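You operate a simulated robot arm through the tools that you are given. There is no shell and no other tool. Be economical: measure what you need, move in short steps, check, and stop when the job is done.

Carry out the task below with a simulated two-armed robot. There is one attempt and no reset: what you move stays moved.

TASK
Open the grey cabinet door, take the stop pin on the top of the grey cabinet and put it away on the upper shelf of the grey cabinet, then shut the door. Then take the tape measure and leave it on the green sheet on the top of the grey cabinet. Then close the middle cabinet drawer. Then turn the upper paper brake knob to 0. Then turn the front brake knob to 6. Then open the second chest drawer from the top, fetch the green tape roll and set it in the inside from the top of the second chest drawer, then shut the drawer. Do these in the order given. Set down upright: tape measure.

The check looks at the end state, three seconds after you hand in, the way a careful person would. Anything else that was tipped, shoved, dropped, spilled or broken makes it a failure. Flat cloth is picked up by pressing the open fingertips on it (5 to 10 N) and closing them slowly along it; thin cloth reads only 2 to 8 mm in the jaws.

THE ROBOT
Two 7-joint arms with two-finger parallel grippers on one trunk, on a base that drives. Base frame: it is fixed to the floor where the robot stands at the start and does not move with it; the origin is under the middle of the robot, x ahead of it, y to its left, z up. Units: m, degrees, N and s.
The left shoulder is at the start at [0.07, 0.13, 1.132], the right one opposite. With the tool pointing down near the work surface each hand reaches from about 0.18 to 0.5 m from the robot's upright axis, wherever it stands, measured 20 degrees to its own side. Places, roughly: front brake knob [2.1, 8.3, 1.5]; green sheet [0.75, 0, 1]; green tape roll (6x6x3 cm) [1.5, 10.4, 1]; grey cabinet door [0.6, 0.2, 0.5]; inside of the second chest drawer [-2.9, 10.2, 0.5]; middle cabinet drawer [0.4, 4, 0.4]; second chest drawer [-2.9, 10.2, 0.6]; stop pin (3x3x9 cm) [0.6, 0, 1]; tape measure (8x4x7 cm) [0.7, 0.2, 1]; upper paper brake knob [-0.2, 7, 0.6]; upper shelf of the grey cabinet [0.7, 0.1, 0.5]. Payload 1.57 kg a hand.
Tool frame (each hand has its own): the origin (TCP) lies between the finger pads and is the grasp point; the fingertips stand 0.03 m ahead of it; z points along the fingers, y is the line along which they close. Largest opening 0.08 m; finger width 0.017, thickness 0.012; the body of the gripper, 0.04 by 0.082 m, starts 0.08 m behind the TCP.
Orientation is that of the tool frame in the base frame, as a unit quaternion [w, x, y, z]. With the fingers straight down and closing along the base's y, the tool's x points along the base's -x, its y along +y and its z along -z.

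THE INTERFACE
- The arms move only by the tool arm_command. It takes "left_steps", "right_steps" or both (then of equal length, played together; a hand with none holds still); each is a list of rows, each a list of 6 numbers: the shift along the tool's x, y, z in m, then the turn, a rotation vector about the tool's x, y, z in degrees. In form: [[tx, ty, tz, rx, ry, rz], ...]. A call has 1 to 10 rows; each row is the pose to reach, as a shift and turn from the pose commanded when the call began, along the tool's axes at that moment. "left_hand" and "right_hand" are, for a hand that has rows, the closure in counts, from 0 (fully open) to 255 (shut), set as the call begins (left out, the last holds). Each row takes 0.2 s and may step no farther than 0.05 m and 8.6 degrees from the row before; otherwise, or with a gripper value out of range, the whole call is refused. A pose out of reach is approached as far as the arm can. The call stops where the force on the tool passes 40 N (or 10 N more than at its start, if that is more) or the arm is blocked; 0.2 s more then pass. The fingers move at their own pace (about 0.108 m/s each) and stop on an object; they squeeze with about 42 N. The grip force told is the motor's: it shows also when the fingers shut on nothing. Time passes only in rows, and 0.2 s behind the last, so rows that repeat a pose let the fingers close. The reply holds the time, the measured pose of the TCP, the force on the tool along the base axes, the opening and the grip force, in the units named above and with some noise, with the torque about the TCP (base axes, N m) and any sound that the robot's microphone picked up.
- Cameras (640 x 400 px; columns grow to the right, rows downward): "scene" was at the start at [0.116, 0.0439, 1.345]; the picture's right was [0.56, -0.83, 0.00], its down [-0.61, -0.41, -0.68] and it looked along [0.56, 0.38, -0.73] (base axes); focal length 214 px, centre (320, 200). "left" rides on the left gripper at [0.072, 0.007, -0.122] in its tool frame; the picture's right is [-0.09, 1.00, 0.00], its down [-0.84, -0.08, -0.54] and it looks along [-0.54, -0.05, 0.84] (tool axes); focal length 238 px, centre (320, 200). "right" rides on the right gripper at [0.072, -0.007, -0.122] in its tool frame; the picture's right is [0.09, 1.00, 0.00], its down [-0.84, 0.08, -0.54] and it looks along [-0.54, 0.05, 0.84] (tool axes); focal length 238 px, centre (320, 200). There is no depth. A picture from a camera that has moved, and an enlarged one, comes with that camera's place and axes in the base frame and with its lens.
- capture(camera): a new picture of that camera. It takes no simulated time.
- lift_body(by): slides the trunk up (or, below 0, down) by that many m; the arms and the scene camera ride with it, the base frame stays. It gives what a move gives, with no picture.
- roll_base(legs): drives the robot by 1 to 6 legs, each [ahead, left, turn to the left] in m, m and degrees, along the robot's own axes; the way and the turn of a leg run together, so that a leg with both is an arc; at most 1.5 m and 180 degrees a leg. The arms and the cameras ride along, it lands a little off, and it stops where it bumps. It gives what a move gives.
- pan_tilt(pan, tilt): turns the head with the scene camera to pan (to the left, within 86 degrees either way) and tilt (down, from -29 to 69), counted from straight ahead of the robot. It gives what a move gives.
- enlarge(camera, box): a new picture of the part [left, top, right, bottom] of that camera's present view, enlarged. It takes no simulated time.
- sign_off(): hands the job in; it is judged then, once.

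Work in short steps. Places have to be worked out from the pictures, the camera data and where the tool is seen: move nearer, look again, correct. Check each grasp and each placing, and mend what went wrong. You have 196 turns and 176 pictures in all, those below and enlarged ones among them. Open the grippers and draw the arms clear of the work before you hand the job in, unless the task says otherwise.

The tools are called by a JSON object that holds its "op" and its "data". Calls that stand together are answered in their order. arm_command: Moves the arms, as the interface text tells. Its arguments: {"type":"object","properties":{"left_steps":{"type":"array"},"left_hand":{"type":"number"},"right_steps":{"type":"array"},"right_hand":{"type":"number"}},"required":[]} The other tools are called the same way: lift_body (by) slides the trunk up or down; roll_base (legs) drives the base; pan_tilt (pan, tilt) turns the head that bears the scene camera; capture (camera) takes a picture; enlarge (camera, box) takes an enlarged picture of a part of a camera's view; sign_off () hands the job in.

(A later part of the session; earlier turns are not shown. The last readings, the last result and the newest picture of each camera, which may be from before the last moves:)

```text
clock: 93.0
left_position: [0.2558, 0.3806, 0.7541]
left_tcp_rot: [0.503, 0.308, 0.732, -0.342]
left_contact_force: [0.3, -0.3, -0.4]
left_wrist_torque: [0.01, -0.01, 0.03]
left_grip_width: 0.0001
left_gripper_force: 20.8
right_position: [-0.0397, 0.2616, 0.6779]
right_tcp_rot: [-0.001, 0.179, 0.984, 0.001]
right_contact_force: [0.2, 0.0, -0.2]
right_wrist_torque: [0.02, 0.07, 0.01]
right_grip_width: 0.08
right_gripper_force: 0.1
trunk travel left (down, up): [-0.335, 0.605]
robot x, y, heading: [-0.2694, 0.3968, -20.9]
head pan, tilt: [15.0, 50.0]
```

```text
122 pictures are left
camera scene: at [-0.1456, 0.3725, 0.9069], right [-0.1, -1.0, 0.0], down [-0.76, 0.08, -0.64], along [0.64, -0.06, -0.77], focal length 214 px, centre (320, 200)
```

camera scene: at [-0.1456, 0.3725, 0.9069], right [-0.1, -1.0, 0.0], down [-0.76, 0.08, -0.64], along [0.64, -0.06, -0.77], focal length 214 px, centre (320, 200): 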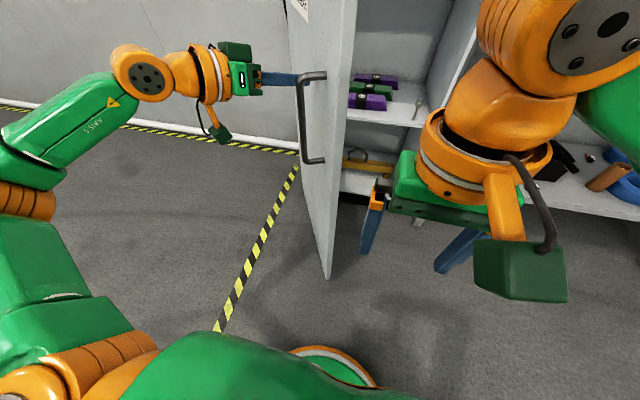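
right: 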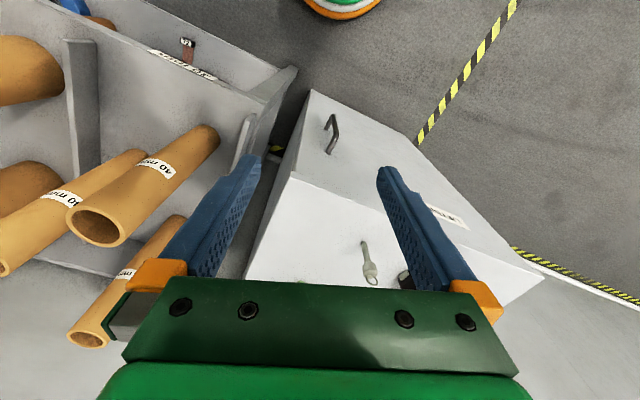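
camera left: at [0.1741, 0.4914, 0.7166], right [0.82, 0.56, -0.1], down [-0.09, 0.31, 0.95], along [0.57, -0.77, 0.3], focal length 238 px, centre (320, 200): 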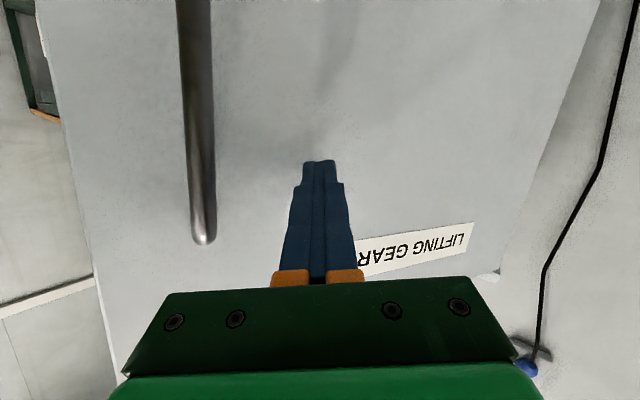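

The hand already nudged the door to about 62°, and the fingertips sit on the panel between handle and hinge. I now push along the arc with the base.

{"op": "roll_base", "data": {"legs": [[0.017, -0.013, 0], [0.051, -0.07, 0], [0.066, -0.055, 0]]}}

{"op": "capture", "data": {"camera": "scene"}}

```text
clock: 95.2
left_position: [0.3313, 0.1995, 0.754]
left_tcp_rot: [0.503, 0.309, 0.731, -0.342]
left_contact_force: [0.3, -0.6, -0.3]
left_wrist_torque: [-0.02, 0.01, -0.02]
left_grip_width: 0.0
left_gripper_force: 21.3
right_position: [0.0383, 0.0818, 0.6773]
right_tcp_rot: [0.0, 0.179, 0.984, 0.001]
right_contact_force: [0.5, 0.5, 0.7]
right_wrist_torque: [0.02, -0.01, 0.0]
right_grip_width: 0.08
right_gripper_force: 0.1
trunk travel left (down, up): [-0.335, 0.605]
robot x, y, heading: [-0.1914, 0.223, -20.6]
head pan, tilt: [15.0, 50.0]
```

```text
121 pictures are left
camera scene: at [-0.0694, 0.1937, 0.907], right [-0.1, -1.0, 0.0], down [-0.76, 0.08, -0.64], along [0.64, -0.06, -0.77], focal length 214 px, centre (320, 200)
```

scene: 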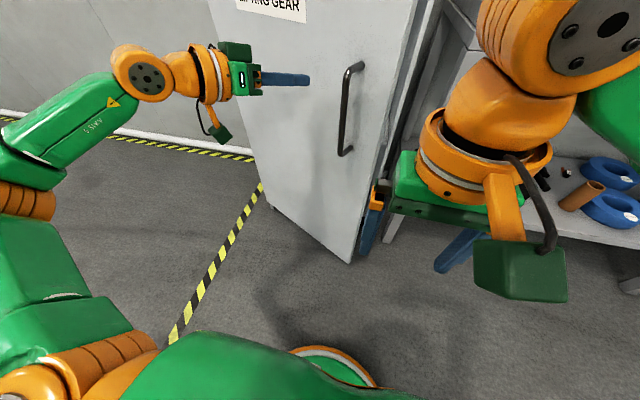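

Following nicely, about 30° left. I push the rest.

{"op": "roll_base", "data": {"legs": [[0.079, -0.035, 0], [0.056, -0.012, 0], [0.03, 0, 0]]}}

{"op": "capture", "data": {"camera": "scene"}}

```text
clock: 97.3
left_position: [0.4677, 0.0987, 0.7535]
left_tcp_rot: [0.503, 0.309, 0.731, -0.342]
left_contact_force: [0.1, -0.2, 0.0]
left_wrist_torque: [-0.01, -0.03, -0.03]
left_grip_width: 0.0
left_gripper_force: 21.2
right_position: [0.1737, -0.0194, 0.6772]
right_tcp_rot: [0.0, 0.18, 0.984, 0.001]
right_contact_force: [0.0, -0.2, -0.7]
right_wrist_torque: [-0.02, 0.02, 0.01]
right_grip_width: 0.0803
right_gripper_force: 0.0
trunk travel left (down, up): [-0.335, 0.605]
robot x, y, heading: [-0.0568, 0.1174, -20.6]
head pan, tilt: [15.0, 50.0]
```

```text
120 pictures are left
camera scene: at [0.067, 0.0922, 0.9069], right [-0.1, -0.99, 0.0], down [-0.76, 0.08, -0.64], along [0.64, -0.06, -0.77], focal length 214 px, centre (320, 200)
```

scene: 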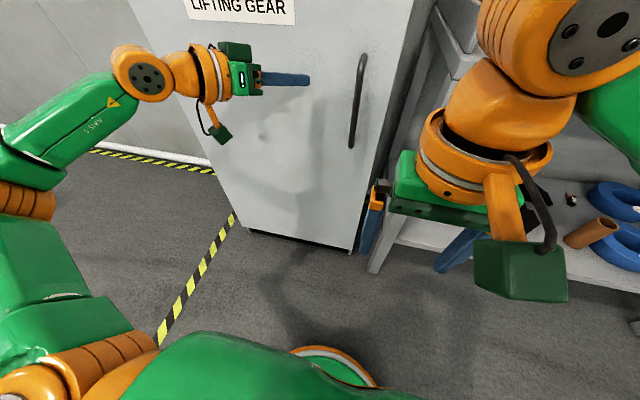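

Almost shut. I press on until resistance is felt.

{"op": "roll_base", "data": {"legs": [[0.02, 0, 0], [0.015, 0, 0]]}}

{"op": "enlarge", "data": {"camera": "scene", "box": [200, 0, 440, 280]}}

```text
clock: 98.6
left_position: [0.4909, 0.0901, 0.7574]
left_tcp_rot: [0.502, 0.311, 0.731, -0.343]
left_contact_force: [-17.8, 9.4, 3.0]
left_wrist_torque: [-0.05, -0.05, -0.07]
left_grip_width: 0.0001
left_gripper_force: 21.3
right_position: [0.201, -0.0279, 0.6797]
right_tcp_rot: [0.004, 0.178, 0.984, 0.0]
right_contact_force: [-0.1, 0.3, 0.4]
right_wrist_torque: [0.01, -0.04, 0.01]
right_grip_width: 0.0801
right_gripper_force: 0.0
trunk travel left (down, up): [-0.335, 0.605]
robot x, y, heading: [-0.0266, 0.1056, -20.7]
head pan, tilt: [15.0, 50.0]
stopped in leg 2: the force on the tool passed its limit at 47 N (the readings are from after the stop); the commanded pose is now the measured one
```

```text
1.43 times, centred on (320, 140) of scene
camera zoom: at [0.0917, 0.084, 0.9079], right [-0.1, -1.0, 0.0], down [-0.76, 0.07, -0.65], along [0.64, -0.06, -0.76], focal length 306 px, centre (320, 286)
```

zoom: 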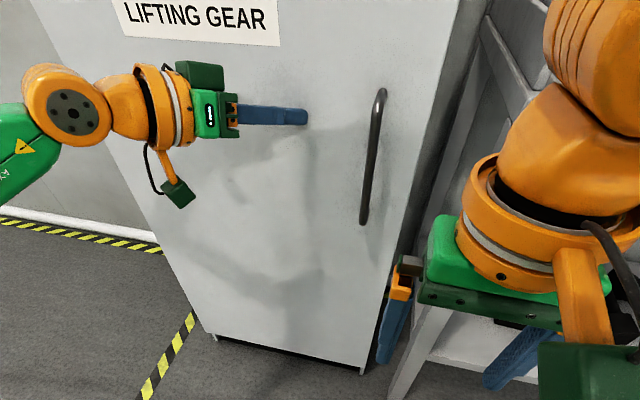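

The door resisted at 47 N with the tip at the closed face: shut. I back off, raise the trunk and look at the cabinet top for the tape measure.

{"op": "roll_base", "data": {"legs": [[-0.12, 0, 0]]}}

{"op": "lift_body", "data": {"by": 0.4}}

{"op": "pan_tilt", "data": {"pan": 5, "tilt": 35}}

{"op": "capture", "data": {"camera": "scene"}}

```text
clock: 99.8
left_position: [0.3822, 0.1302, 0.7536]
left_tcp_rot: [0.499, 0.311, 0.732, -0.343]
left_contact_force: [0.1, 0.2, 0.1]
left_wrist_torque: [-0.03, 0.01, 0.02]
left_grip_width: 0.0002
left_gripper_force: 20.8
right_position: [0.0923, 0.0115, 0.6767]
right_tcp_rot: [0.001, 0.178, 0.984, 0.001]
right_contact_force: [0.2, -0.5, 0.0]
right_wrist_torque: [-0.01, -0.01, 0.0]
right_grip_width: 0.0798
right_gripper_force: 0.0
trunk travel left (down, up): [-0.335, 0.605]
robot x, y, heading: [-0.142, 0.1483, -20.6]
head pan, tilt: [15.0, 50.0]
```

```text
clock: 103.7
left_position: [0.383, 0.13, 1.1528]
left_tcp_rot: [0.499, 0.311, 0.733, -0.343]
left_contact_force: [0.0, 0.1, -0.1]
left_wrist_torque: [0.0, 0.0, 0.0]
left_grip_width: 0.0
left_gripper_force: 21.6
right_position: [0.0928, 0.0109, 1.0775]
right_tcp_rot: [0.001, 0.178, 0.984, 0.001]
right_contact_force: [0.3, 1.1, 0.4]
right_wrist_torque: [0.0, 0.01, -0.01]
right_grip_width: 0.08
right_gripper_force: 0.0
trunk travel left (down, up): [-0.735, 0.205]
robot x, y, heading: [-0.1413, 0.1469, -20.5]
head pan, tilt: [15.0, 50.0]
```

```text
clock: 104.4
left_position: [0.3822, 0.1303, 1.1524]
left_tcp_rot: [0.499, 0.311, 0.732, -0.343]
left_contact_force: [-0.1, -0.8, -0.2]
left_wrist_torque: [-0.01, 0.01, -0.01]
left_grip_width: 0.0003
left_gripper_force: 21.6
right_position: [0.0927, 0.0115, 1.0776]
right_tcp_rot: [0.001, 0.178, 0.984, 0.001]
right_contact_force: [-0.5, 0.3, 0.6]
right_wrist_torque: [-0.01, -0.02, 0.01]
right_grip_width: 0.0798
right_gripper_force: 0.1
trunk travel left (down, up): [-0.735, 0.205]
robot x, y, heading: [-0.1351, 0.1501, -20.7]
head pan, tilt: [5.0, 35.0]
```

```text
118 pictures are left
camera scene: at [-0.0066, 0.1073, 1.3287], right [-0.27, -0.96, 0.0], down [-0.55, 0.15, -0.82], along [0.79, -0.22, -0.57], focal length 214 px, centre (320, 200)
```

scene: 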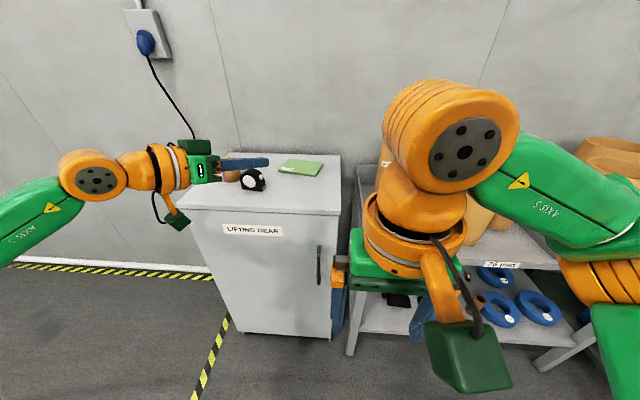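

The door is flush. The right hand already points down, so I will use it for the tape measure; first I bring the left hand back to a tucked, tool-down pose.

{"op": "arm_command", "data": {"left_steps": [[0, 0, 0, -8, 0, 0], [0, 0, 0, -16, 0, 0], [0, 0, 0, -24, 0, 0], [0, 0, 0, -32, 0, 0], [0, 0, 0, -40, 0, 0]]}}

{"op": "arm_command", "data": {"left_steps": [[0, 0, -0.03, 0, 8, 0], [0, 0, -0.06, 0, 16, 0], [0, 0, -0.09, 0, 24, 0], [0, 0, -0.12, 0, 32, 0], [0, 0, -0.15, 0, 40, 0], [0, 0, -0.18, 0, 48, 0], [0, 0, -0.21, 0, 56, 0], [0, 0, -0.24, 0, 64, 0], [0, 0, -0.27, 0, 70, 0]]}}

{"op": "capture", "data": {"camera": "scene"}}

```text
clock: 105.6
left_position: [0.3826, 0.1311, 1.1537]
left_tcp_rot: [0.576, 0.12, 0.806, -0.07]
left_contact_force: [0.4, 0.5, 0.8]
left_wrist_torque: [-0.01, 0.03, 0.01]
left_grip_width: 0.0001
left_gripper_force: 21.8
right_position: [0.092, 0.01, 1.0784]
right_tcp_rot: [0.001, 0.179, 0.984, 0.002]
right_contact_force: [-0.4, 0.3, 0.0]
right_wrist_torque: [0.0, -0.01, 0.05]
right_grip_width: 0.0801
right_gripper_force: 0.0
trunk travel left (down, up): [-0.735, 0.205]
robot x, y, heading: [-0.1354, 0.1493, -20.5]
head pan, tilt: [5.0, 35.0]
```

```text
clock: 107.6
left_position: [0.1285, 0.2172, 1.1799]
left_tcp_rot: [0.009, 0.14, 0.99, 0.01]
left_contact_force: [-0.1, -1.0, 1.4]
left_wrist_torque: [0.03, 0.02, 0.02]
left_grip_width: 0.0
left_gripper_force: 21.8
left hand out of reach, approached as far as the arm can: row 6, 7, 8, 9
right_position: [0.092, 0.012, 1.0775]
right_tcp_rot: [0.001, 0.178, 0.984, 0.0]
right_contact_force: [0.3, -0.4, -0.8]
right_wrist_torque: [0.01, 0.03, -0.02]
right_grip_width: 0.0801
right_gripper_force: 0.2
trunk travel left (down, up): [-0.735, 0.205]
robot x, y, heading: [-0.1368, 0.1502, -20.4]
head pan, tilt: [5.0, 35.0]
```

```text
117 pictures are left
camera scene: at [-0.0071, 0.1072, 1.3288], right [-0.27, -0.96, 0.0], down [-0.55, 0.15, -0.82], along [0.79, -0.22, -0.57], focal length 214 px, centre (320, 200)
```

scene: 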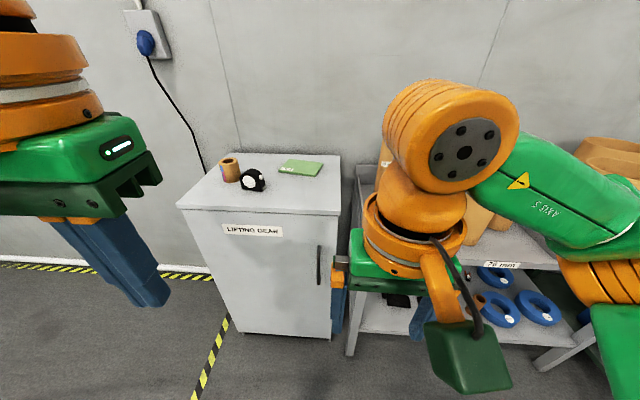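

Both hands now point down. I drive to in front of the cabinet's left half so the right hand can reach over the top.

{"op": "roll_base", "data": {"legs": [[0, 0.44, -0.5], [0.24, 0, 0]]}}

{"op": "pan_tilt", "data": {"pan": -10, "tilt": 45}}

{"op": "capture", "data": {"camera": "scene"}}

{"op": "capture", "data": {"camera": "right"}}

```text
clock: 111.7
left_position: [0.5127, 0.541, 1.1799]
left_tcp_rot: [0.01, 0.144, 0.989, 0.01]
left_contact_force: [-0.6, 0.0, 0.5]
left_wrist_torque: [0.0, -0.03, 0.02]
left_grip_width: 0.0001
left_gripper_force: 21.6
right_position: [0.4745, 0.3366, 1.0776]
right_tcp_rot: [0.002, 0.182, 0.983, 0.0]
right_contact_force: [-0.5, 0.2, -0.7]
right_wrist_torque: [-0.02, 0.0, 0.02]
right_grip_width: 0.08
right_gripper_force: 0.0
trunk travel left (down, up): [-0.735, 0.205]
robot x, y, heading: [0.2456, 0.4751, -20.7]
head pan, tilt: [5.0, 35.0]
```

```text
clock: 112.5
left_position: [0.5153, 0.5414, 1.1793]
left_tcp_rot: [0.009, 0.144, 0.99, 0.01]
left_contact_force: [0.4, 0.6, 0.2]
left_wrist_torque: [-0.02, 0.02, -0.02]
left_grip_width: 0.0
left_gripper_force: 21.2
right_position: [0.4761, 0.336, 1.0768]
right_tcp_rot: [0.001, 0.182, 0.983, 0.001]
right_contact_force: [-0.4, 0.1, 0.0]
right_wrist_torque: [0.02, -0.03, -0.03]
right_grip_width: 0.0802
right_gripper_force: 0.0
trunk travel left (down, up): [-0.735, 0.205]
robot x, y, heading: [0.243, 0.4791, -20.6]
head pan, tilt: [-10.0, 45.0]
```

```text
116 pictures are left
camera scene: at [0.3635, 0.4145, 1.3139], right [-0.51, -0.86, 0.0], down [-0.61, 0.36, -0.71], along [0.61, -0.36, -0.71], focal length 214 px, centre (320, 200)
```

scene: 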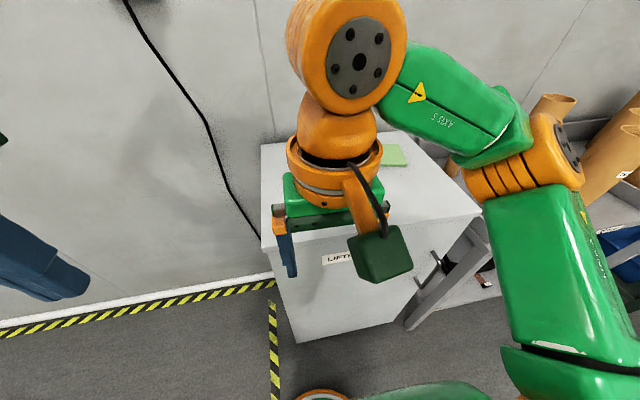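

```text
115 pictures are left
camera right: at [0.4061, 0.3556, 1.1996], right [0.27, 0.96, 0.0], down [0.81, -0.23, 0.54], along [0.52, -0.14, -0.84], focal length 238 px, centre (320, 200)
```

right: 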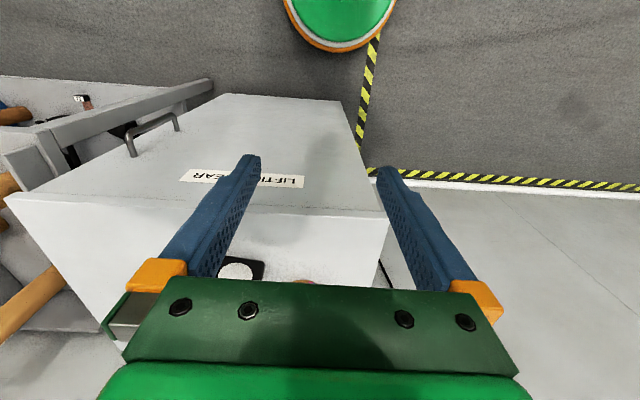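

The right arm hides the top. I swing the right hand out to the right and up a little to clear the view.

{"op": "arm_command", "data": {"right_steps": [[0, -0.04, -0.03, 0, 0, 0], [0, -0.08, -0.06, 0, 0, 0], [0, -0.13, -0.08, 0, 0, 0], [0, -0.18, -0.08, 0, 0, 0], [0, -0.22, -0.08, 0, 0, 0], [0, -0.26, -0.08, 0, 0, 0]]}}

{"op": "pan_tilt", "data": {"pan": -5, "tilt": 50}}

{"op": "capture", "data": {"camera": "scene"}}

```text
refused: row 3 steps farther than a row can; nothing moved
```

```text
clock: 113.1
left_position: [0.5141, 0.5411, 1.1798]
left_tcp_rot: [0.009, 0.144, 0.99, 0.009]
left_contact_force: [-0.3, -0.6, -0.1]
left_wrist_torque: [-0.05, 0.02, 0.0]
left_grip_width: 0.0
left_gripper_force: 21.4
right_position: [0.4773, 0.3358, 1.078]
right_tcp_rot: [0.001, 0.181, 0.983, 0.001]
right_contact_force: [0.6, 0.5, -0.2]
right_wrist_torque: [0.01, 0.01, 0.0]
right_grip_width: 0.0799
right_gripper_force: 0.1
trunk travel left (down, up): [-0.735, 0.205]
robot x, y, heading: [0.249, 0.4783, -20.7]
head pan, tilt: [-5.0, 50.0]
```

```text
114 pictures are left
camera scene: at [0.3626, 0.4227, 1.307], right [-0.44, -0.9, 0.0], down [-0.69, 0.33, -0.64], along [0.58, -0.28, -0.77], focal length 214 px, centre (320, 200)
```

scene: 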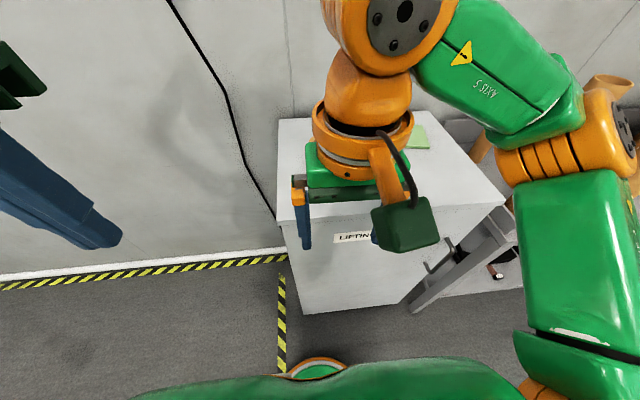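

A row was too long; I resend with shorter rows.

{"op": "arm_command", "data": {"right_steps": [[0, -0.035, -0.03, 0, 0, 0], [0, -0.07, -0.06, 0, 0, 0], [0, -0.11, -0.08, 0, 0, 0], [0, -0.15, -0.08, 0, 0, 0], [0, -0.19, -0.08, 0, 0, 0], [0, -0.23, -0.08, 0, 0, 0], [0, -0.26, -0.08, 0, 0, 0]]}}

{"op": "capture", "data": {"camera": "scene"}}

```text
clock: 114.7
left_position: [0.5139, 0.5399, 1.1797]
left_tcp_rot: [0.009, 0.144, 0.989, 0.01]
left_contact_force: [0.6, 0.9, 1.0]
left_wrist_torque: [-0.05, -0.02, -0.01]
left_grip_width: 0.0001
left_gripper_force: 21.2
right_position: [0.4123, 0.0872, 1.1459]
right_tcp_rot: [0.001, 0.181, 0.983, 0.001]
right_contact_force: [-0.9, 0.6, 0.0]
right_wrist_torque: [0.04, -0.01, -0.03]
right_grip_width: 0.0799
right_gripper_force: 0.1
right hand out of reach, approached as far as the arm can: row 5, 6, 7
trunk travel left (down, up): [-0.735, 0.205]
robot x, y, heading: [0.2456, 0.4735, -21.1]
head pan, tilt: [-5.0, 50.0]
```

```text
113 pictures are left
camera scene: at [0.3624, 0.4216, 1.307], right [-0.44, -0.9, 0.0], down [-0.69, 0.33, -0.64], along [0.58, -0.28, -0.77], focal length 214 px, centre (320, 200)
```

scene: 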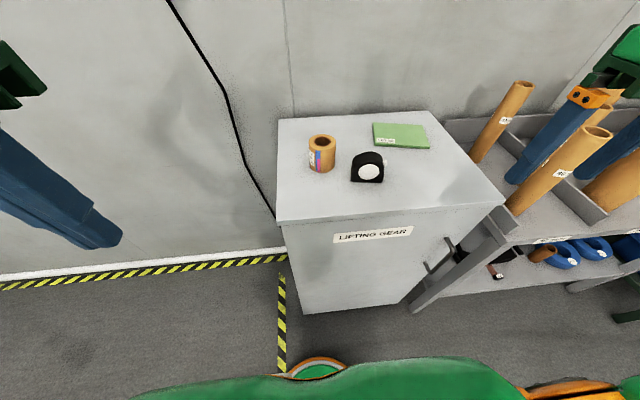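

{"op": "enlarge", "data": {"camera": "scene", "box": [290, 110, 450, 210]}}

```text
4.00 times, centred on (370, 160) of scene
camera zoom: at [0.3624, 0.4216, 1.307], right [-0.44, -0.9, 0.0], down [-0.69, 0.33, -0.64], along [0.58, -0.28, -0.77], focal length 858 px, centre (120, 360)
```

zoom: 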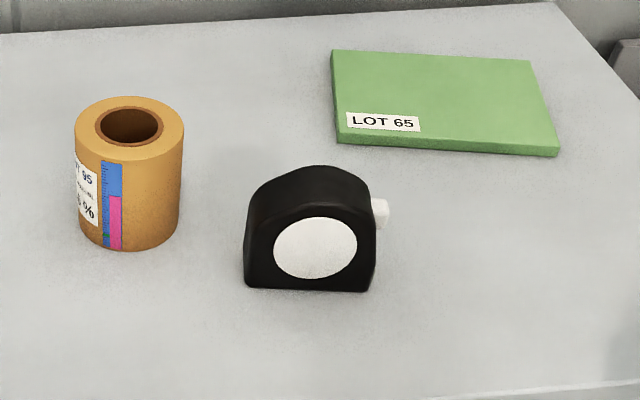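

The tape measure's front face is 7.4 cm wide with thickness axis at azimuth about -30°; its centre is at (0.650, 0.160). The sheet's centre is at (0.744, -0.013). I bring the right hand back in and turn it 81° so the fingers close along the thickness.

{"op": "arm_command", "data": {"right_steps": [[0, 0.015, 0, 0, 0, -8.1], [0, 0.03, 0, 0, 0, -16.2], [0, 0.045, 0, 0, 0, -24.3], [0, 0.06, 0, 0, 0, -32.4], [0, 0.075, 0, 0, 0, -40.5], [0, 0.09, 0, 0, 0, -48.6], [0, 0.105, 0, 0, 0, -56.7], [0, 0.12, 0, 0, 0, -64.8], [0, 0.135, 0, 0, 0, -72.9], [0, 0.15, 0, 0, 0, -81]]}}

{"op": "roll_base", "data": {"legs": [[0.06, 0, 0]]}}

{"op": "capture", "data": {"camera": "scene"}}

```text
clock: 116.9
left_position: [0.5146, 0.5413, 1.1787]
left_tcp_rot: [0.009, 0.142, 0.99, 0.009]
left_contact_force: [-0.1, -0.1, -0.1]
left_wrist_torque: [-0.02, -0.03, 0.03]
left_grip_width: 0.0
left_gripper_force: 21.6
right_position: [0.4337, 0.2851, 1.1068]
right_tcp_rot: [0.001, -0.502, 0.865, -0.001]
right_contact_force: [0.6, -0.6, 1.0]
right_wrist_torque: [-0.02, 0.02, -0.02]
right_grip_width: 0.0797
right_gripper_force: 0.1
right hand out of reach, approached as far as the arm can: row 2, 3, 4, 5, 6, 7, 8, 9, 10
trunk travel left (down, up): [-0.735, 0.205]
robot x, y, heading: [0.2469, 0.4745, -20.9]
head pan, tilt: [-5.0, 50.0]
```

```text
clock: 117.9
left_position: [0.5659, 0.5215, 1.1803]
left_tcp_rot: [0.013, 0.142, 0.99, 0.009]
left_contact_force: [-0.2, -0.1, 0.3]
left_wrist_torque: [-0.01, -0.06, -0.01]
left_grip_width: 0.0
left_gripper_force: 21.0
right_position: [0.4851, 0.2655, 1.1071]
right_tcp_rot: [0.003, -0.501, 0.865, -0.003]
right_contact_force: [-0.1, 0.0, -0.1]
right_wrist_torque: [0.0, -0.01, 0.0]
right_grip_width: 0.0798
right_gripper_force: 0.1
trunk travel left (down, up): [-0.735, 0.205]
robot x, y, heading: [0.3063, 0.4549, -20.7]
head pan, tilt: [-5.0, 50.0]
```

```text
111 pictures are left
camera scene: at [0.4131, 0.4036, 1.3077], right [-0.43, -0.9, 0.0], down [-0.69, 0.33, -0.65], along [0.58, -0.28, -0.76], focal length 214 px, centre (320, 200)
```

scene: 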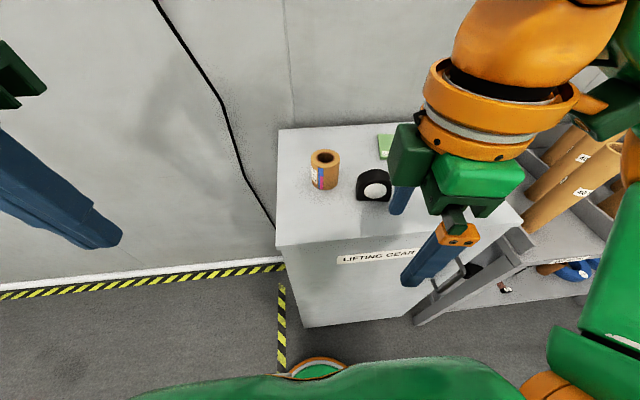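

Orientation is right (closing axis at az 150°/-30°). I move the open hand over the tape measure at safe height.

{"op": "arm_command", "data": {"right_steps": [[0.002, -0.04, 0, 0, 0, 0], [0.004, -0.08, 0, 0, 0, 0], [0.006, -0.12, 0, 0, 0, 0], [0.008, -0.16, 0, 0, 0, 0], [0.0095, -0.195, 0, 0, 0, 0], [0.0095, -0.195, 0, 0, 0, 0]]}}

{"op": "capture", "data": {"camera": "right"}}

{"op": "enlarge", "data": {"camera": "scene", "box": [270, 80, 510, 240]}}

```text
clock: 119.3
left_position: [0.5709, 0.5188, 1.1792]
left_tcp_rot: [0.009, 0.142, 0.99, 0.008]
left_contact_force: [0.7, -0.5, 0.9]
left_wrist_torque: [-0.02, -0.01, -0.03]
left_grip_width: 0.0002
left_gripper_force: 21.1
right_position: [0.5382, 0.2695, 1.0546]
right_tcp_rot: [0.002, -0.501, 0.865, 0.0]
right_contact_force: [0.1, 0.0, 0.6]
right_wrist_torque: [-0.02, -0.02, -0.02]
right_grip_width: 0.0801
right_gripper_force: 0.0
right hand out of reach, approached as far as the arm can: row 1, 2, 3, 4, 5, 6
trunk travel left (down, up): [-0.735, 0.205]
robot x, y, heading: [0.3031, 0.4519, -20.8]
head pan, tilt: [-5.0, 50.0]
```

```text
110 pictures are left
camera right: at [0.506, 0.2039, 1.1775], right [-0.91, 0.42, 0.0], down [0.35, 0.76, 0.54], along [0.23, 0.49, -0.84], focal length 238 px, centre (320, 200)
```

right: 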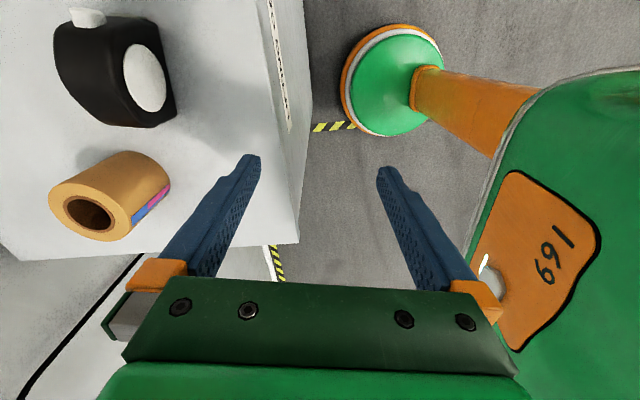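

```text
2.50 times, centred on (390, 160) of scene
camera zoom: at [0.4193, 0.4013, 1.307], right [-0.43, -0.9, 0.0], down [-0.69, 0.33, -0.64], along [0.58, -0.28, -0.77], focal length 536 px, centre (145, 300)
```

zoom: 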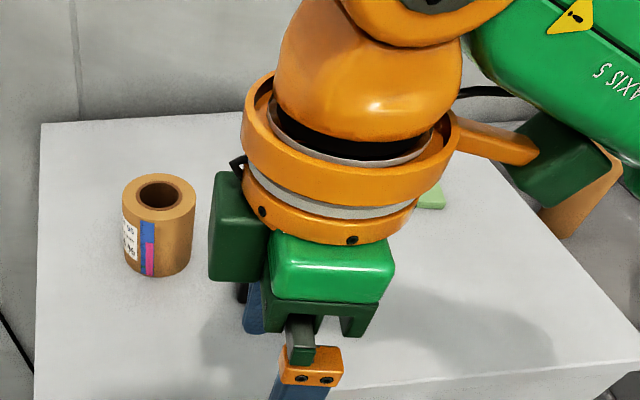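

The arm refuses to extend at this yaw. I turn back toward the natural yaw, lifting a bit, and see which rows are reachable.

{"op": "arm_command", "data": {"right_steps": [[0, 0, -0.02, 0, 0, 8], [0, 0, -0.04, 0, 0, 16], [0, 0, -0.05, 0, 0, 24], [0, 0, -0.05, 0, 0, 32], [0, 0, -0.05, 0, 0, 40], [0, 0, -0.05, 0, 0, 48], [0, 0, -0.05, 0, 0, 56], [0, 0, -0.05, 0, 0, 64], [0, 0, -0.05, 0, 0, 72], [0, 0, -0.05, 0, 0, 80]]}}

```text
clock: 121.5
left_position: [0.5703, 0.5187, 1.1797]
left_tcp_rot: [0.01, 0.143, 0.99, 0.009]
left_contact_force: [-0.1, 0.5, 0.1]
left_wrist_torque: [0.0, 0.03, 0.0]
left_grip_width: 0.0
left_gripper_force: 21.2
right_position: [0.5392, 0.271, 1.1019]
right_tcp_rot: [0.002, 0.174, 0.985, 0.001]
right_contact_force: [0.4, 0.5, 0.0]
right_wrist_torque: [0.04, -0.01, 0.01]
right_grip_width: 0.0802
right_gripper_force: 0.2
trunk travel left (down, up): [-0.735, 0.205]
robot x, y, heading: [0.3035, 0.4529, -20.8]
head pan, tilt: [-5.0, 50.0]
```

All reachable. Now I try the other direction (clockwise), which also puts y along the same line.

{"op": "arm_command", "data": {"right_steps": [[0, 0, 0, 0, 0, 8], [0, 0, 0, 0, 0, 16], [0, 0, 0, 0, 0, 24], [0, 0, 0, 0, 0, 32], [0, 0, 0, 0, 0, 40], [0, 0, 0, 0, 0, 48], [0, 0, 0, 0, 0, 56], [0, 0, 0, 0, 0, 64], [0, 0, 0, 0, 0, 72], [0, 0, 0, 0, 0, 80]]}}

```text
clock: 123.7
left_position: [0.5702, 0.5199, 1.1809]
left_tcp_rot: [0.01, 0.143, 0.99, 0.009]
left_contact_force: [-0.3, 0.0, 0.3]
left_wrist_torque: [0.01, 0.01, 0.01]
left_grip_width: 0.0
left_gripper_force: 21.9
right_position: [0.5408, 0.27, 1.1026]
right_tcp_rot: [0.0, 0.766, 0.642, 0.001]
right_contact_force: [-0.9, -0.6, -0.6]
right_wrist_torque: [-0.02, -0.02, 0.0]
right_grip_width: 0.0799
right_gripper_force: 0.1
trunk travel left (down, up): [-0.735, 0.205]
robot x, y, heading: [0.3008, 0.454, -20.7]
head pan, tilt: [-5.0, 50.0]
```

Clockwise works with no limit. I finish the yaw to az -30° while moving over the tape measure.

{"op": "arm_command", "data": {"right_steps": [[-0.022, 0.031, 0, 0, 0, 5], [-0.044, 0.063, 0, 0, 0, 10], [-0.066, 0.094, 0, 0, 0, 15], [-0.089, 0.126, 0, 0, 0, 20], [-0.089, 0.126, 0, 0, 0, 20]]}}

{"op": "capture", "data": {"camera": "right"}}

{"op": "enlarge", "data": {"camera": "scene", "box": [270, 80, 510, 240]}}

```text
clock: 124.9
left_position: [0.5705, 0.5203, 1.1796]
left_tcp_rot: [0.01, 0.142, 0.99, 0.009]
left_contact_force: [0.1, 1.0, -0.6]
left_wrist_torque: [-0.03, -0.01, -0.01]
left_grip_width: 0.0001
left_gripper_force: 20.6
right_position: [0.6492, 0.1616, 1.1026]
right_tcp_rot: [0.001, 0.865, 0.502, 0.002]
right_contact_force: [-0.6, 0.0, 0.4]
right_wrist_torque: [-0.02, -0.01, -0.03]
right_grip_width: 0.0803
right_gripper_force: 0.0
trunk travel left (down, up): [-0.735, 0.205]
robot x, y, heading: [0.3029, 0.4533, -20.5]
head pan, tilt: [-5.0, 50.0]
```

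```text
108 pictures are left
camera right: at [0.6776, 0.2279, 1.2254], right [0.91, -0.41, 0.0], down [-0.35, -0.76, 0.54], along [-0.22, -0.49, -0.84], focal length 238 px, centre (320, 200)
```

right: 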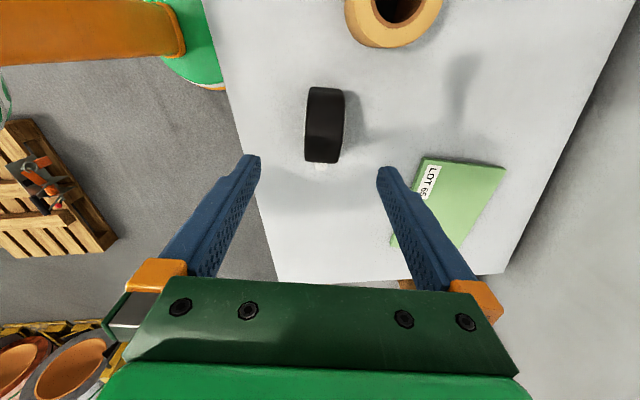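

```text
2.50 times, centred on (390, 160) of scene
camera zoom: at [0.4188, 0.4015, 1.3071], right [-0.43, -0.9, 0.0], down [-0.69, 0.33, -0.64], along [0.58, -0.28, -0.77], focal length 536 px, centre (145, 300)
```

zoom: 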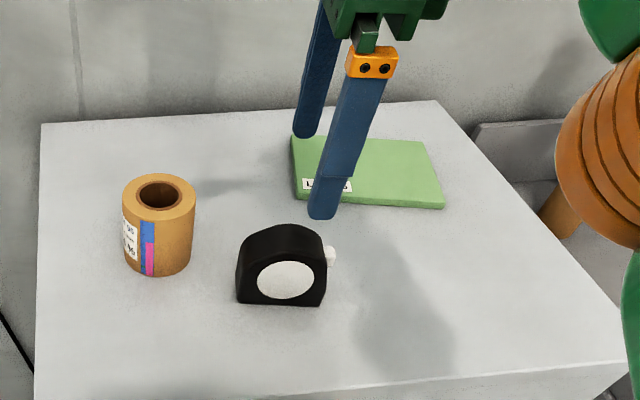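

The hand is reachable here and the tape measure sits centred between the fingers. I shift 1.2 cm along the body and descend straddling it.

{"op": "arm_command", "data": {"right_steps": [[0.012, 0, 0.03, 0, 0, 0], [0.012, 0, 0.06, 0, 0, 0], [0.012, 0, 0.09, 0, 0, 0], [0.012, 0, 0.113, 0, 0, 0], [0.012, 0, 0.113, 0, 0, 0]]}}

{"op": "capture", "data": {"camera": "right"}}

{"op": "enlarge", "data": {"camera": "scene", "box": [270, 80, 510, 240]}}

```text
clock: 126.1
left_position: [0.5701, 0.5199, 1.18]
left_tcp_rot: [0.01, 0.142, 0.99, 0.009]
left_contact_force: [-0.8, -0.2, 0.2]
left_wrist_torque: [0.0, -0.03, 0.0]
left_grip_width: 0.0
left_gripper_force: 21.1
right_position: [0.6553, 0.1729, 0.9907]
right_tcp_rot: [0.001, 0.865, 0.501, 0.002]
right_contact_force: [0.5, -0.1, 0.3]
right_wrist_torque: [-0.02, 0.02, 0.01]
right_grip_width: 0.0801
right_gripper_force: 0.0
trunk travel left (down, up): [-0.735, 0.205]
robot x, y, heading: [0.3055, 0.4522, -20.9]
head pan, tilt: [-5.0, 50.0]
```

```text
106 pictures are left
camera right: at [0.6835, 0.2385, 1.1131], right [0.91, -0.42, 0.0], down [-0.35, -0.76, 0.54], along [-0.22, -0.49, -0.84], focal length 238 px, centre (320, 200)
```

right: 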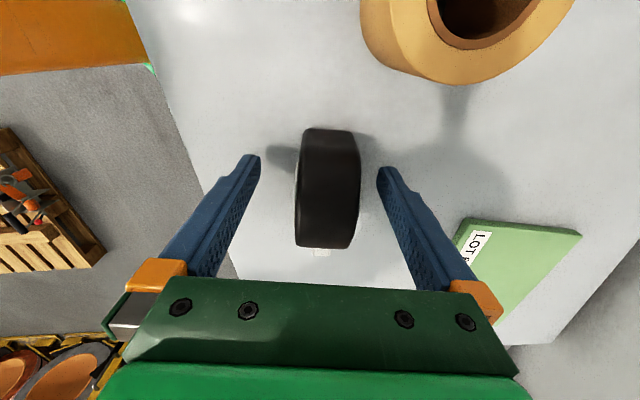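

```text
2.50 times, centred on (390, 160) of scene
camera zoom: at [0.4191, 0.4014, 1.307], right [-0.43, -0.9, 0.0], down [-0.69, 0.33, -0.64], along [0.58, -0.28, -0.77], focal length 536 px, centre (145, 300)
```

zoom: 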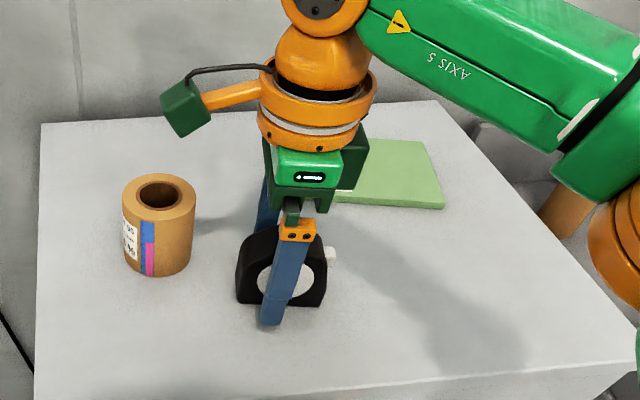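

The fingers straddle the body squarely, with only a few degrees of yaw difference. I close.

{"op": "arm_command", "data": {"right_steps": [[0, 0, 0, 0, 0, 0], [0, 0, 0, 0, 0, 0], [0, 0, 0, 0, 0, 0], [0, 0, 0, 0, 0, 0]], "right_hand": 255}}

{"op": "arm_command", "data": {"right_steps": [[0, 0, -0.03, 0, 0, 0], [0, 0, -0.06, 0, 0, 0], [0, 0, -0.08, 0, 0, 0]]}}

{"op": "enlarge", "data": {"camera": "scene", "box": [270, 80, 510, 240]}}

```text
clock: 127.1
left_position: [0.5704, 0.5192, 1.1802]
left_tcp_rot: [0.011, 0.142, 0.99, 0.009]
left_contact_force: [0.2, 0.3, -0.7]
left_wrist_torque: [-0.03, -0.01, -0.01]
left_grip_width: 0.0001
left_gripper_force: 21.5
right_position: [0.6543, 0.1722, 0.9919]
right_tcp_rot: [0.001, 0.865, 0.502, 0.001]
right_contact_force: [-0.4, 0.4, 0.0]
right_wrist_torque: [0.07, 0.03, -0.01]
right_grip_width: 0.0354
right_gripper_force: 41.8
trunk travel left (down, up): [-0.735, 0.205]
robot x, y, heading: [0.3022, 0.4563, -20.6]
head pan, tilt: [-5.0, 50.0]
```

```text
clock: 127.9
left_position: [0.5721, 0.5198, 1.1786]
left_tcp_rot: [0.01, 0.143, 0.99, 0.009]
left_contact_force: [0.2, 0.7, 0.4]
left_wrist_torque: [0.02, -0.01, -0.02]
left_grip_width: 0.0001
left_gripper_force: 21.1
right_position: [0.6532, 0.1715, 1.0713]
right_tcp_rot: [0.0, 0.865, 0.502, 0.002]
right_contact_force: [0.1, -0.2, 1.4]
right_wrist_torque: [0.0, 0.0, 0.04]
right_grip_width: 0.0
right_gripper_force: 21.0
trunk travel left (down, up): [-0.735, 0.205]
robot x, y, heading: [0.3033, 0.4521, -20.9]
head pan, tilt: [-5.0, 50.0]
```

```text
2.50 times, centred on (390, 160) of scene
camera zoom: at [0.4192, 0.4015, 1.307], right [-0.43, -0.9, 0.0], down [-0.69, 0.33, -0.64], along [0.58, -0.28, -0.77], focal length 536 px, centre (145, 300)
```

zoom: 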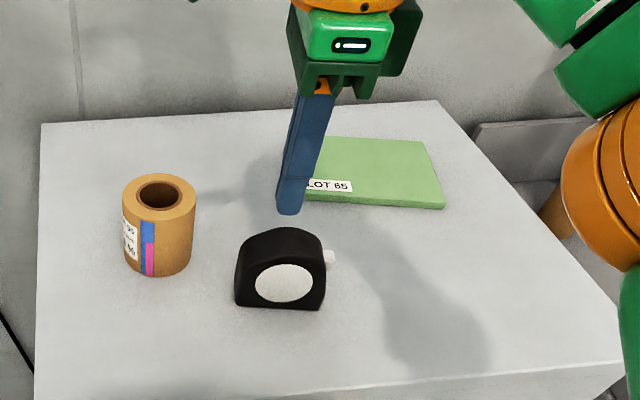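

The fingers slipped off on lifting; the tape measure is still upright. I open again above it and check alignment before a deeper, slower grasp.

{"op": "arm_command", "data": {"right_steps": [[0, 0, -0.02, 0, 0, 0], [0, 0, -0.02, 0, 0, 0], [0, 0, -0.02, 0, 0, 0], [0, 0, -0.02, 0, 0, 0]], "right_hand": 0}}

{"op": "enlarge", "data": {"camera": "right", "box": [220, 50, 420, 250]}}

{"op": "enlarge", "data": {"camera": "scene", "box": [330, 140, 430, 220]}}

```text
clock: 128.9
left_position: [0.5697, 0.52, 1.1793]
left_tcp_rot: [0.009, 0.142, 0.99, 0.009]
left_contact_force: [0.0, 0.8, 0.2]
left_wrist_torque: [-0.01, -0.06, 0.01]
left_grip_width: 0.0002
left_gripper_force: 21.6
right_position: [0.653, 0.1728, 1.092]
right_tcp_rot: [0.0, 0.866, 0.501, 0.002]
right_contact_force: [-1.0, -0.5, 1.0]
right_wrist_torque: [0.01, -0.02, -0.04]
right_grip_width: 0.0802
right_gripper_force: 0.0
trunk travel left (down, up): [-0.735, 0.205]
robot x, y, heading: [0.301, 0.453, -20.8]
head pan, tilt: [-5.0, 50.0]
```

```text
2.00 times, centred on (320, 150) of right
camera zoom: at [0.6814, 0.2379, 1.2141], right [0.91, -0.42, 0.0], down [-0.35, -0.76, 0.54], along [-0.22, -0.49, -0.84], focal length 477 px, centre (320, 300)
```

zoom: 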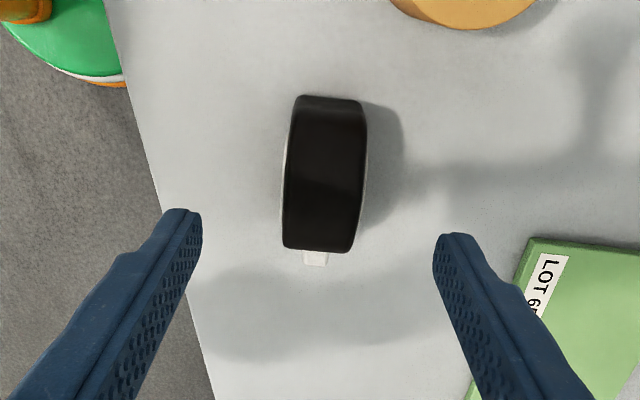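

```text
5.00 times, centred on (380, 180) of scene
camera zoom: at [0.4191, 0.4016, 1.307], right [-0.43, -0.9, 0.0], down [-0.69, 0.33, -0.64], along [0.58, -0.28, -0.77], focal length 1072 px, centre (20, 300)
```

zoom: 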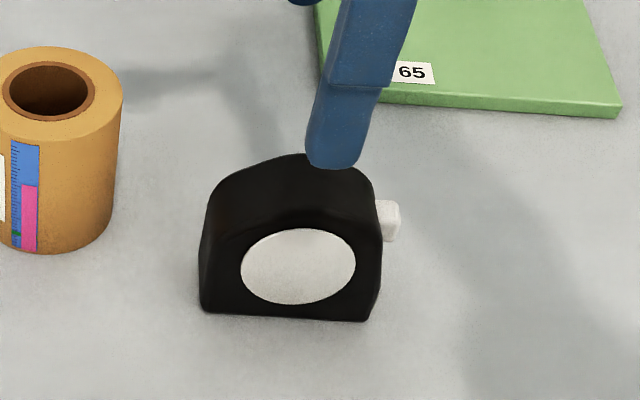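

Alignment is good. I go down to z≈0.981, close with longer settling, then lift slowly.

{"op": "arm_command", "data": {"right_steps": [[0.004, 0, 0.03, 0, 0, 0], [0.006, 0, 0.06, 0, 0, 0], [0.006, 0, 0.09, 0, 0, 0], [0.006, 0, 0.111, 0, 0, 0], [0.006, 0, 0.111, 0, 0, 0]]}}

{"op": "arm_command", "data": {"right_steps": [[0, 0, 0, 0, 0, 0], [0, 0, 0, 0, 0, 0], [0, 0, 0, 0, 0, 0], [0, 0, 0, 0, 0, 0], [0, 0, 0, 0, 0, 0], [0, 0, 0, 0, 0, 0]], "right_hand": 255}}

{"op": "arm_command", "data": {"right_steps": [[0, 0, -0.003, 0, 0, 0], [0, 0, -0.006, 0, 0, 0], [0, 0, -0.01, 0, 0, 0]]}}

{"op": "enlarge", "data": {"camera": "scene", "box": [330, 140, 430, 220]}}

```text
clock: 130.1
left_position: [0.5715, 0.5202, 1.181]
left_tcp_rot: [0.01, 0.143, 0.99, 0.01]
left_contact_force: [0.5, 0.1, 0.0]
left_wrist_torque: [-0.03, -0.01, -0.02]
left_grip_width: 0.0
left_gripper_force: 21.3
right_position: [0.655, 0.1766, 0.9773]
right_tcp_rot: [0.0, 0.865, 0.502, 0.001]
right_contact_force: [0.1, -0.9, 1.1]
right_wrist_torque: [-0.01, 0.02, 0.02]
right_grip_width: 0.08
right_gripper_force: 0.1
trunk travel left (down, up): [-0.735, 0.205]
robot x, y, heading: [0.3016, 0.4509, -20.6]
head pan, tilt: [-5.0, 50.0]
```

```text
clock: 131.5
left_position: [0.5708, 0.519, 1.1805]
left_tcp_rot: [0.01, 0.143, 0.99, 0.01]
left_contact_force: [0.5, 0.2, 0.3]
left_wrist_torque: [-0.03, -0.02, -0.02]
left_grip_width: 0.0
left_gripper_force: 21.0
right_position: [0.6561, 0.1773, 0.9767]
right_tcp_rot: [0.001, 0.865, 0.501, 0.002]
right_contact_force: [-0.9, 0.2, 0.5]
right_wrist_torque: [0.06, 0.0, 0.02]
right_grip_width: 0.0357
right_gripper_force: 42.4
trunk travel left (down, up): [-0.735, 0.205]
robot x, y, heading: [0.3061, 0.4539, -20.9]
head pan, tilt: [-5.0, 50.0]
```

```text
clock: 132.3
left_position: [0.5711, 0.5193, 1.1792]
left_tcp_rot: [0.01, 0.143, 0.99, 0.009]
left_contact_force: [0.2, 0.0, 0.5]
left_wrist_torque: [0.01, -0.01, -0.02]
left_grip_width: 0.0
left_gripper_force: 21.6
right_position: [0.6574, 0.1776, 0.9886]
right_tcp_rot: [0.0, 0.865, 0.501, 0.001]
right_contact_force: [-0.2, 0.0, -1.4]
right_wrist_torque: [0.01, 0.03, 0.01]
right_grip_width: 0.0356
right_gripper_force: 42.2
trunk travel left (down, up): [-0.735, 0.205]
robot x, y, heading: [0.3064, 0.4566, -20.8]
head pan, tilt: [-5.0, 50.0]
```

```text
5.00 times, centred on (380, 180) of scene
camera zoom: at [0.4196, 0.401, 1.3069], right [-0.43, -0.9, 0.0], down [-0.69, 0.33, -0.64], along [0.58, -0.28, -0.77], focal length 1072 px, centre (20, 300)
```

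zoom: 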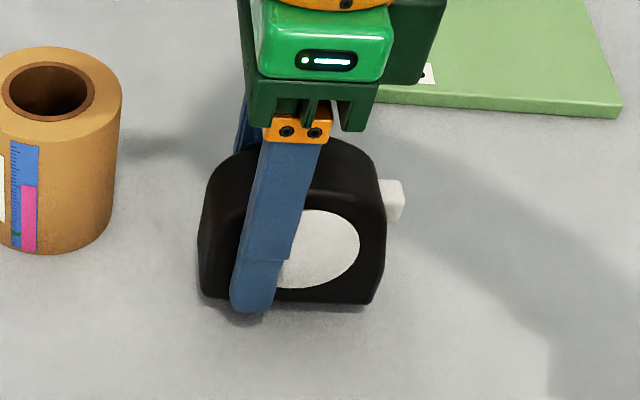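

It rose with the hand this time, about 1 cm. I continue slowly.

{"op": "arm_command", "data": {"right_steps": [[0, 0, -0.008, 0, 0, 0], [0, 0, -0.016, 0, 0, 0], [0, 0, -0.024, 0, 0, 0], [0, 0, -0.032, 0, 0, 0], [0, 0, -0.04, 0, 0, 0]]}}

{"op": "enlarge", "data": {"camera": "scene", "box": [310, 120, 450, 220]}}

```text
clock: 133.5
left_position: [0.5701, 0.52, 1.18]
left_tcp_rot: [0.009, 0.142, 0.99, 0.009]
left_contact_force: [0.3, -0.4, 0.1]
left_wrist_torque: [0.02, -0.03, -0.01]
left_grip_width: 0.0
left_gripper_force: 20.9
right_position: [0.6582, 0.1767, 1.0296]
right_tcp_rot: [0.0, 0.866, 0.501, 0.001]
right_contact_force: [0.0, -0.8, -2.0]
right_wrist_torque: [0.03, -0.03, 0.01]
right_grip_width: 0.0358
right_gripper_force: 42.4
trunk travel left (down, up): [-0.735, 0.205]
robot x, y, heading: [0.301, 0.4509, -20.8]
head pan, tilt: [-5.0, 50.0]
```

```text
4.00 times, centred on (380, 170) of scene
camera zoom: at [0.4195, 0.4012, 1.307], right [-0.43, -0.9, 0.0], down [-0.69, 0.33, -0.64], along [0.58, -0.28, -0.77], focal length 858 px, centre (80, 320)
```

zoom: 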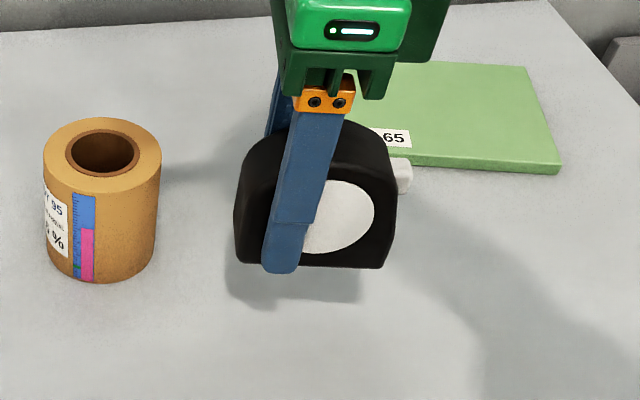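

The tape measure hangs level, weight about 2 N. I move the base 7 cm ahead and 10 cm right in small legs, then extend the arm over the sheet.

{"op": "roll_base", "data": {"legs": [[0, -0.1, 0], [0.04, 0, 0], [0.03, 0, 0]]}}

{"op": "capture", "data": {"camera": "scene"}}

```text
clock: 135.6
left_position: [0.5951, 0.4015, 1.1809]
left_tcp_rot: [0.012, 0.142, 0.99, 0.009]
left_contact_force: [-1.3, 0.3, 0.0]
left_wrist_torque: [-0.05, -0.04, 0.0]
left_grip_width: 0.0
left_gripper_force: 21.4
right_position: [0.6832, 0.0588, 1.0315]
right_tcp_rot: [0.002, 0.866, 0.501, 0.003]
right_contact_force: [-0.9, -0.1, -1.8]
right_wrist_torque: [0.02, -0.11, 0.01]
right_grip_width: 0.0354
right_gripper_force: 42.3
trunk travel left (down, up): [-0.735, 0.205]
robot x, y, heading: [0.3321, 0.3334, -20.9]
head pan, tilt: [-5.0, 50.0]
```

```text
99 pictures are left
camera scene: at [0.4424, 0.2842, 1.3076], right [-0.44, -0.9, 0.0], down [-0.69, 0.33, -0.65], along [0.58, -0.28, -0.76], focal length 214 px, centre (320, 200)
```

scene: 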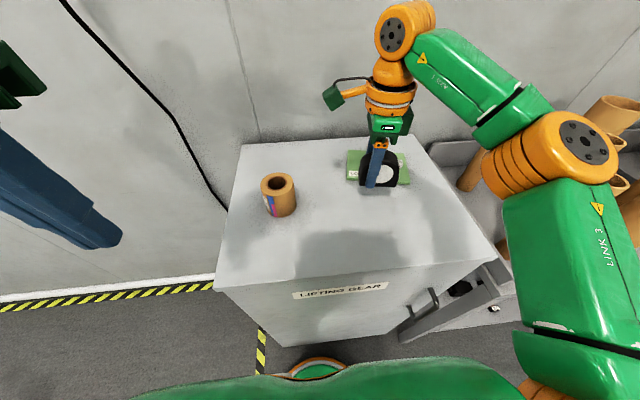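

Now the arm takes the last 7.5 cm over the sheet, gently.

{"op": "arm_command", "data": {"right_steps": [[-0.004, 0.019, 0, 0, 0, 0], [-0.008, 0.037, 0, 0, 0, 0], [-0.013, 0.056, 0, 0, 0, 0], [-0.017, 0.0746, 0, 0, 0, 0], [-0.017, 0.0746, 0, 0, 0, 0]]}}

{"op": "enlarge", "data": {"camera": "scene", "box": [310, 90, 450, 210]}}

{"op": "capture", "data": {"camera": "right"}}

```text
clock: 136.8
left_position: [0.6008, 0.3997, 1.18]
left_tcp_rot: [0.01, 0.143, 0.99, 0.01]
left_contact_force: [0.3, -0.4, -1.1]
left_wrist_torque: [-0.05, 0.02, 0.0]
left_grip_width: 0.0
left_gripper_force: 20.9
right_position: [0.7143, 0.0176, 1.0257]
right_tcp_rot: [0.001, 0.865, 0.501, 0.002]
right_contact_force: [0.3, -0.7, -1.8]
right_wrist_torque: [0.01, 0.02, 0.01]
right_grip_width: 0.0357
right_gripper_force: 42.0
right hand out of reach, approached as far as the arm can: row 3, 4, 5
trunk travel left (down, up): [-0.735, 0.205]
robot x, y, heading: [0.333, 0.3332, -20.9]
head pan, tilt: [-5.0, 50.0]
```

```text
3.33 times, centred on (380, 150) of scene
camera zoom: at [0.4481, 0.2821, 1.3069], right [-0.44, -0.9, 0.0], down [-0.69, 0.33, -0.64], along [0.58, -0.28, -0.77], focal length 715 px, centre (120, 367)
```

zoom: 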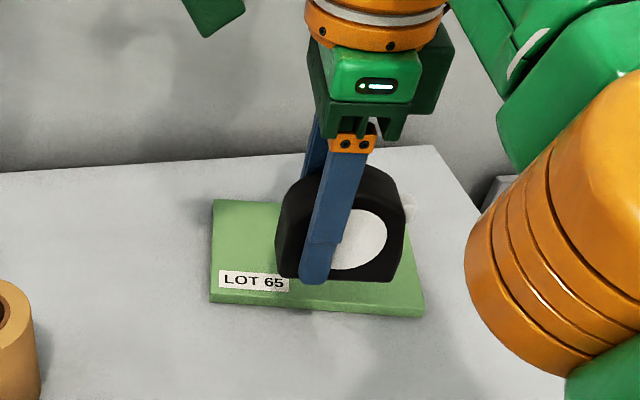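

```text
97 pictures are left
camera right: at [0.7428, 0.0845, 1.1471], right [0.91, -0.42, 0.0], down [-0.35, -0.76, 0.54], along [-0.22, -0.49, -0.84], focal length 238 px, centre (320, 200)
```

right: 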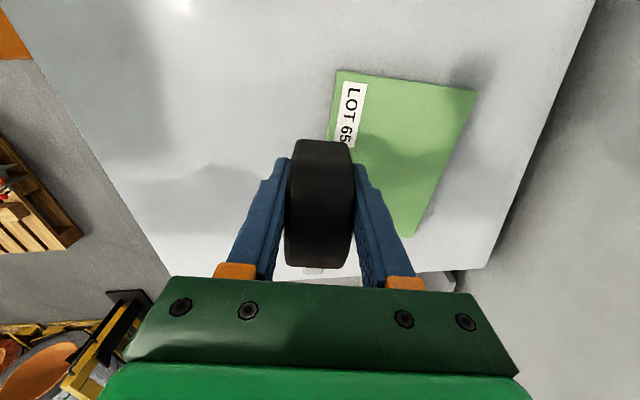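

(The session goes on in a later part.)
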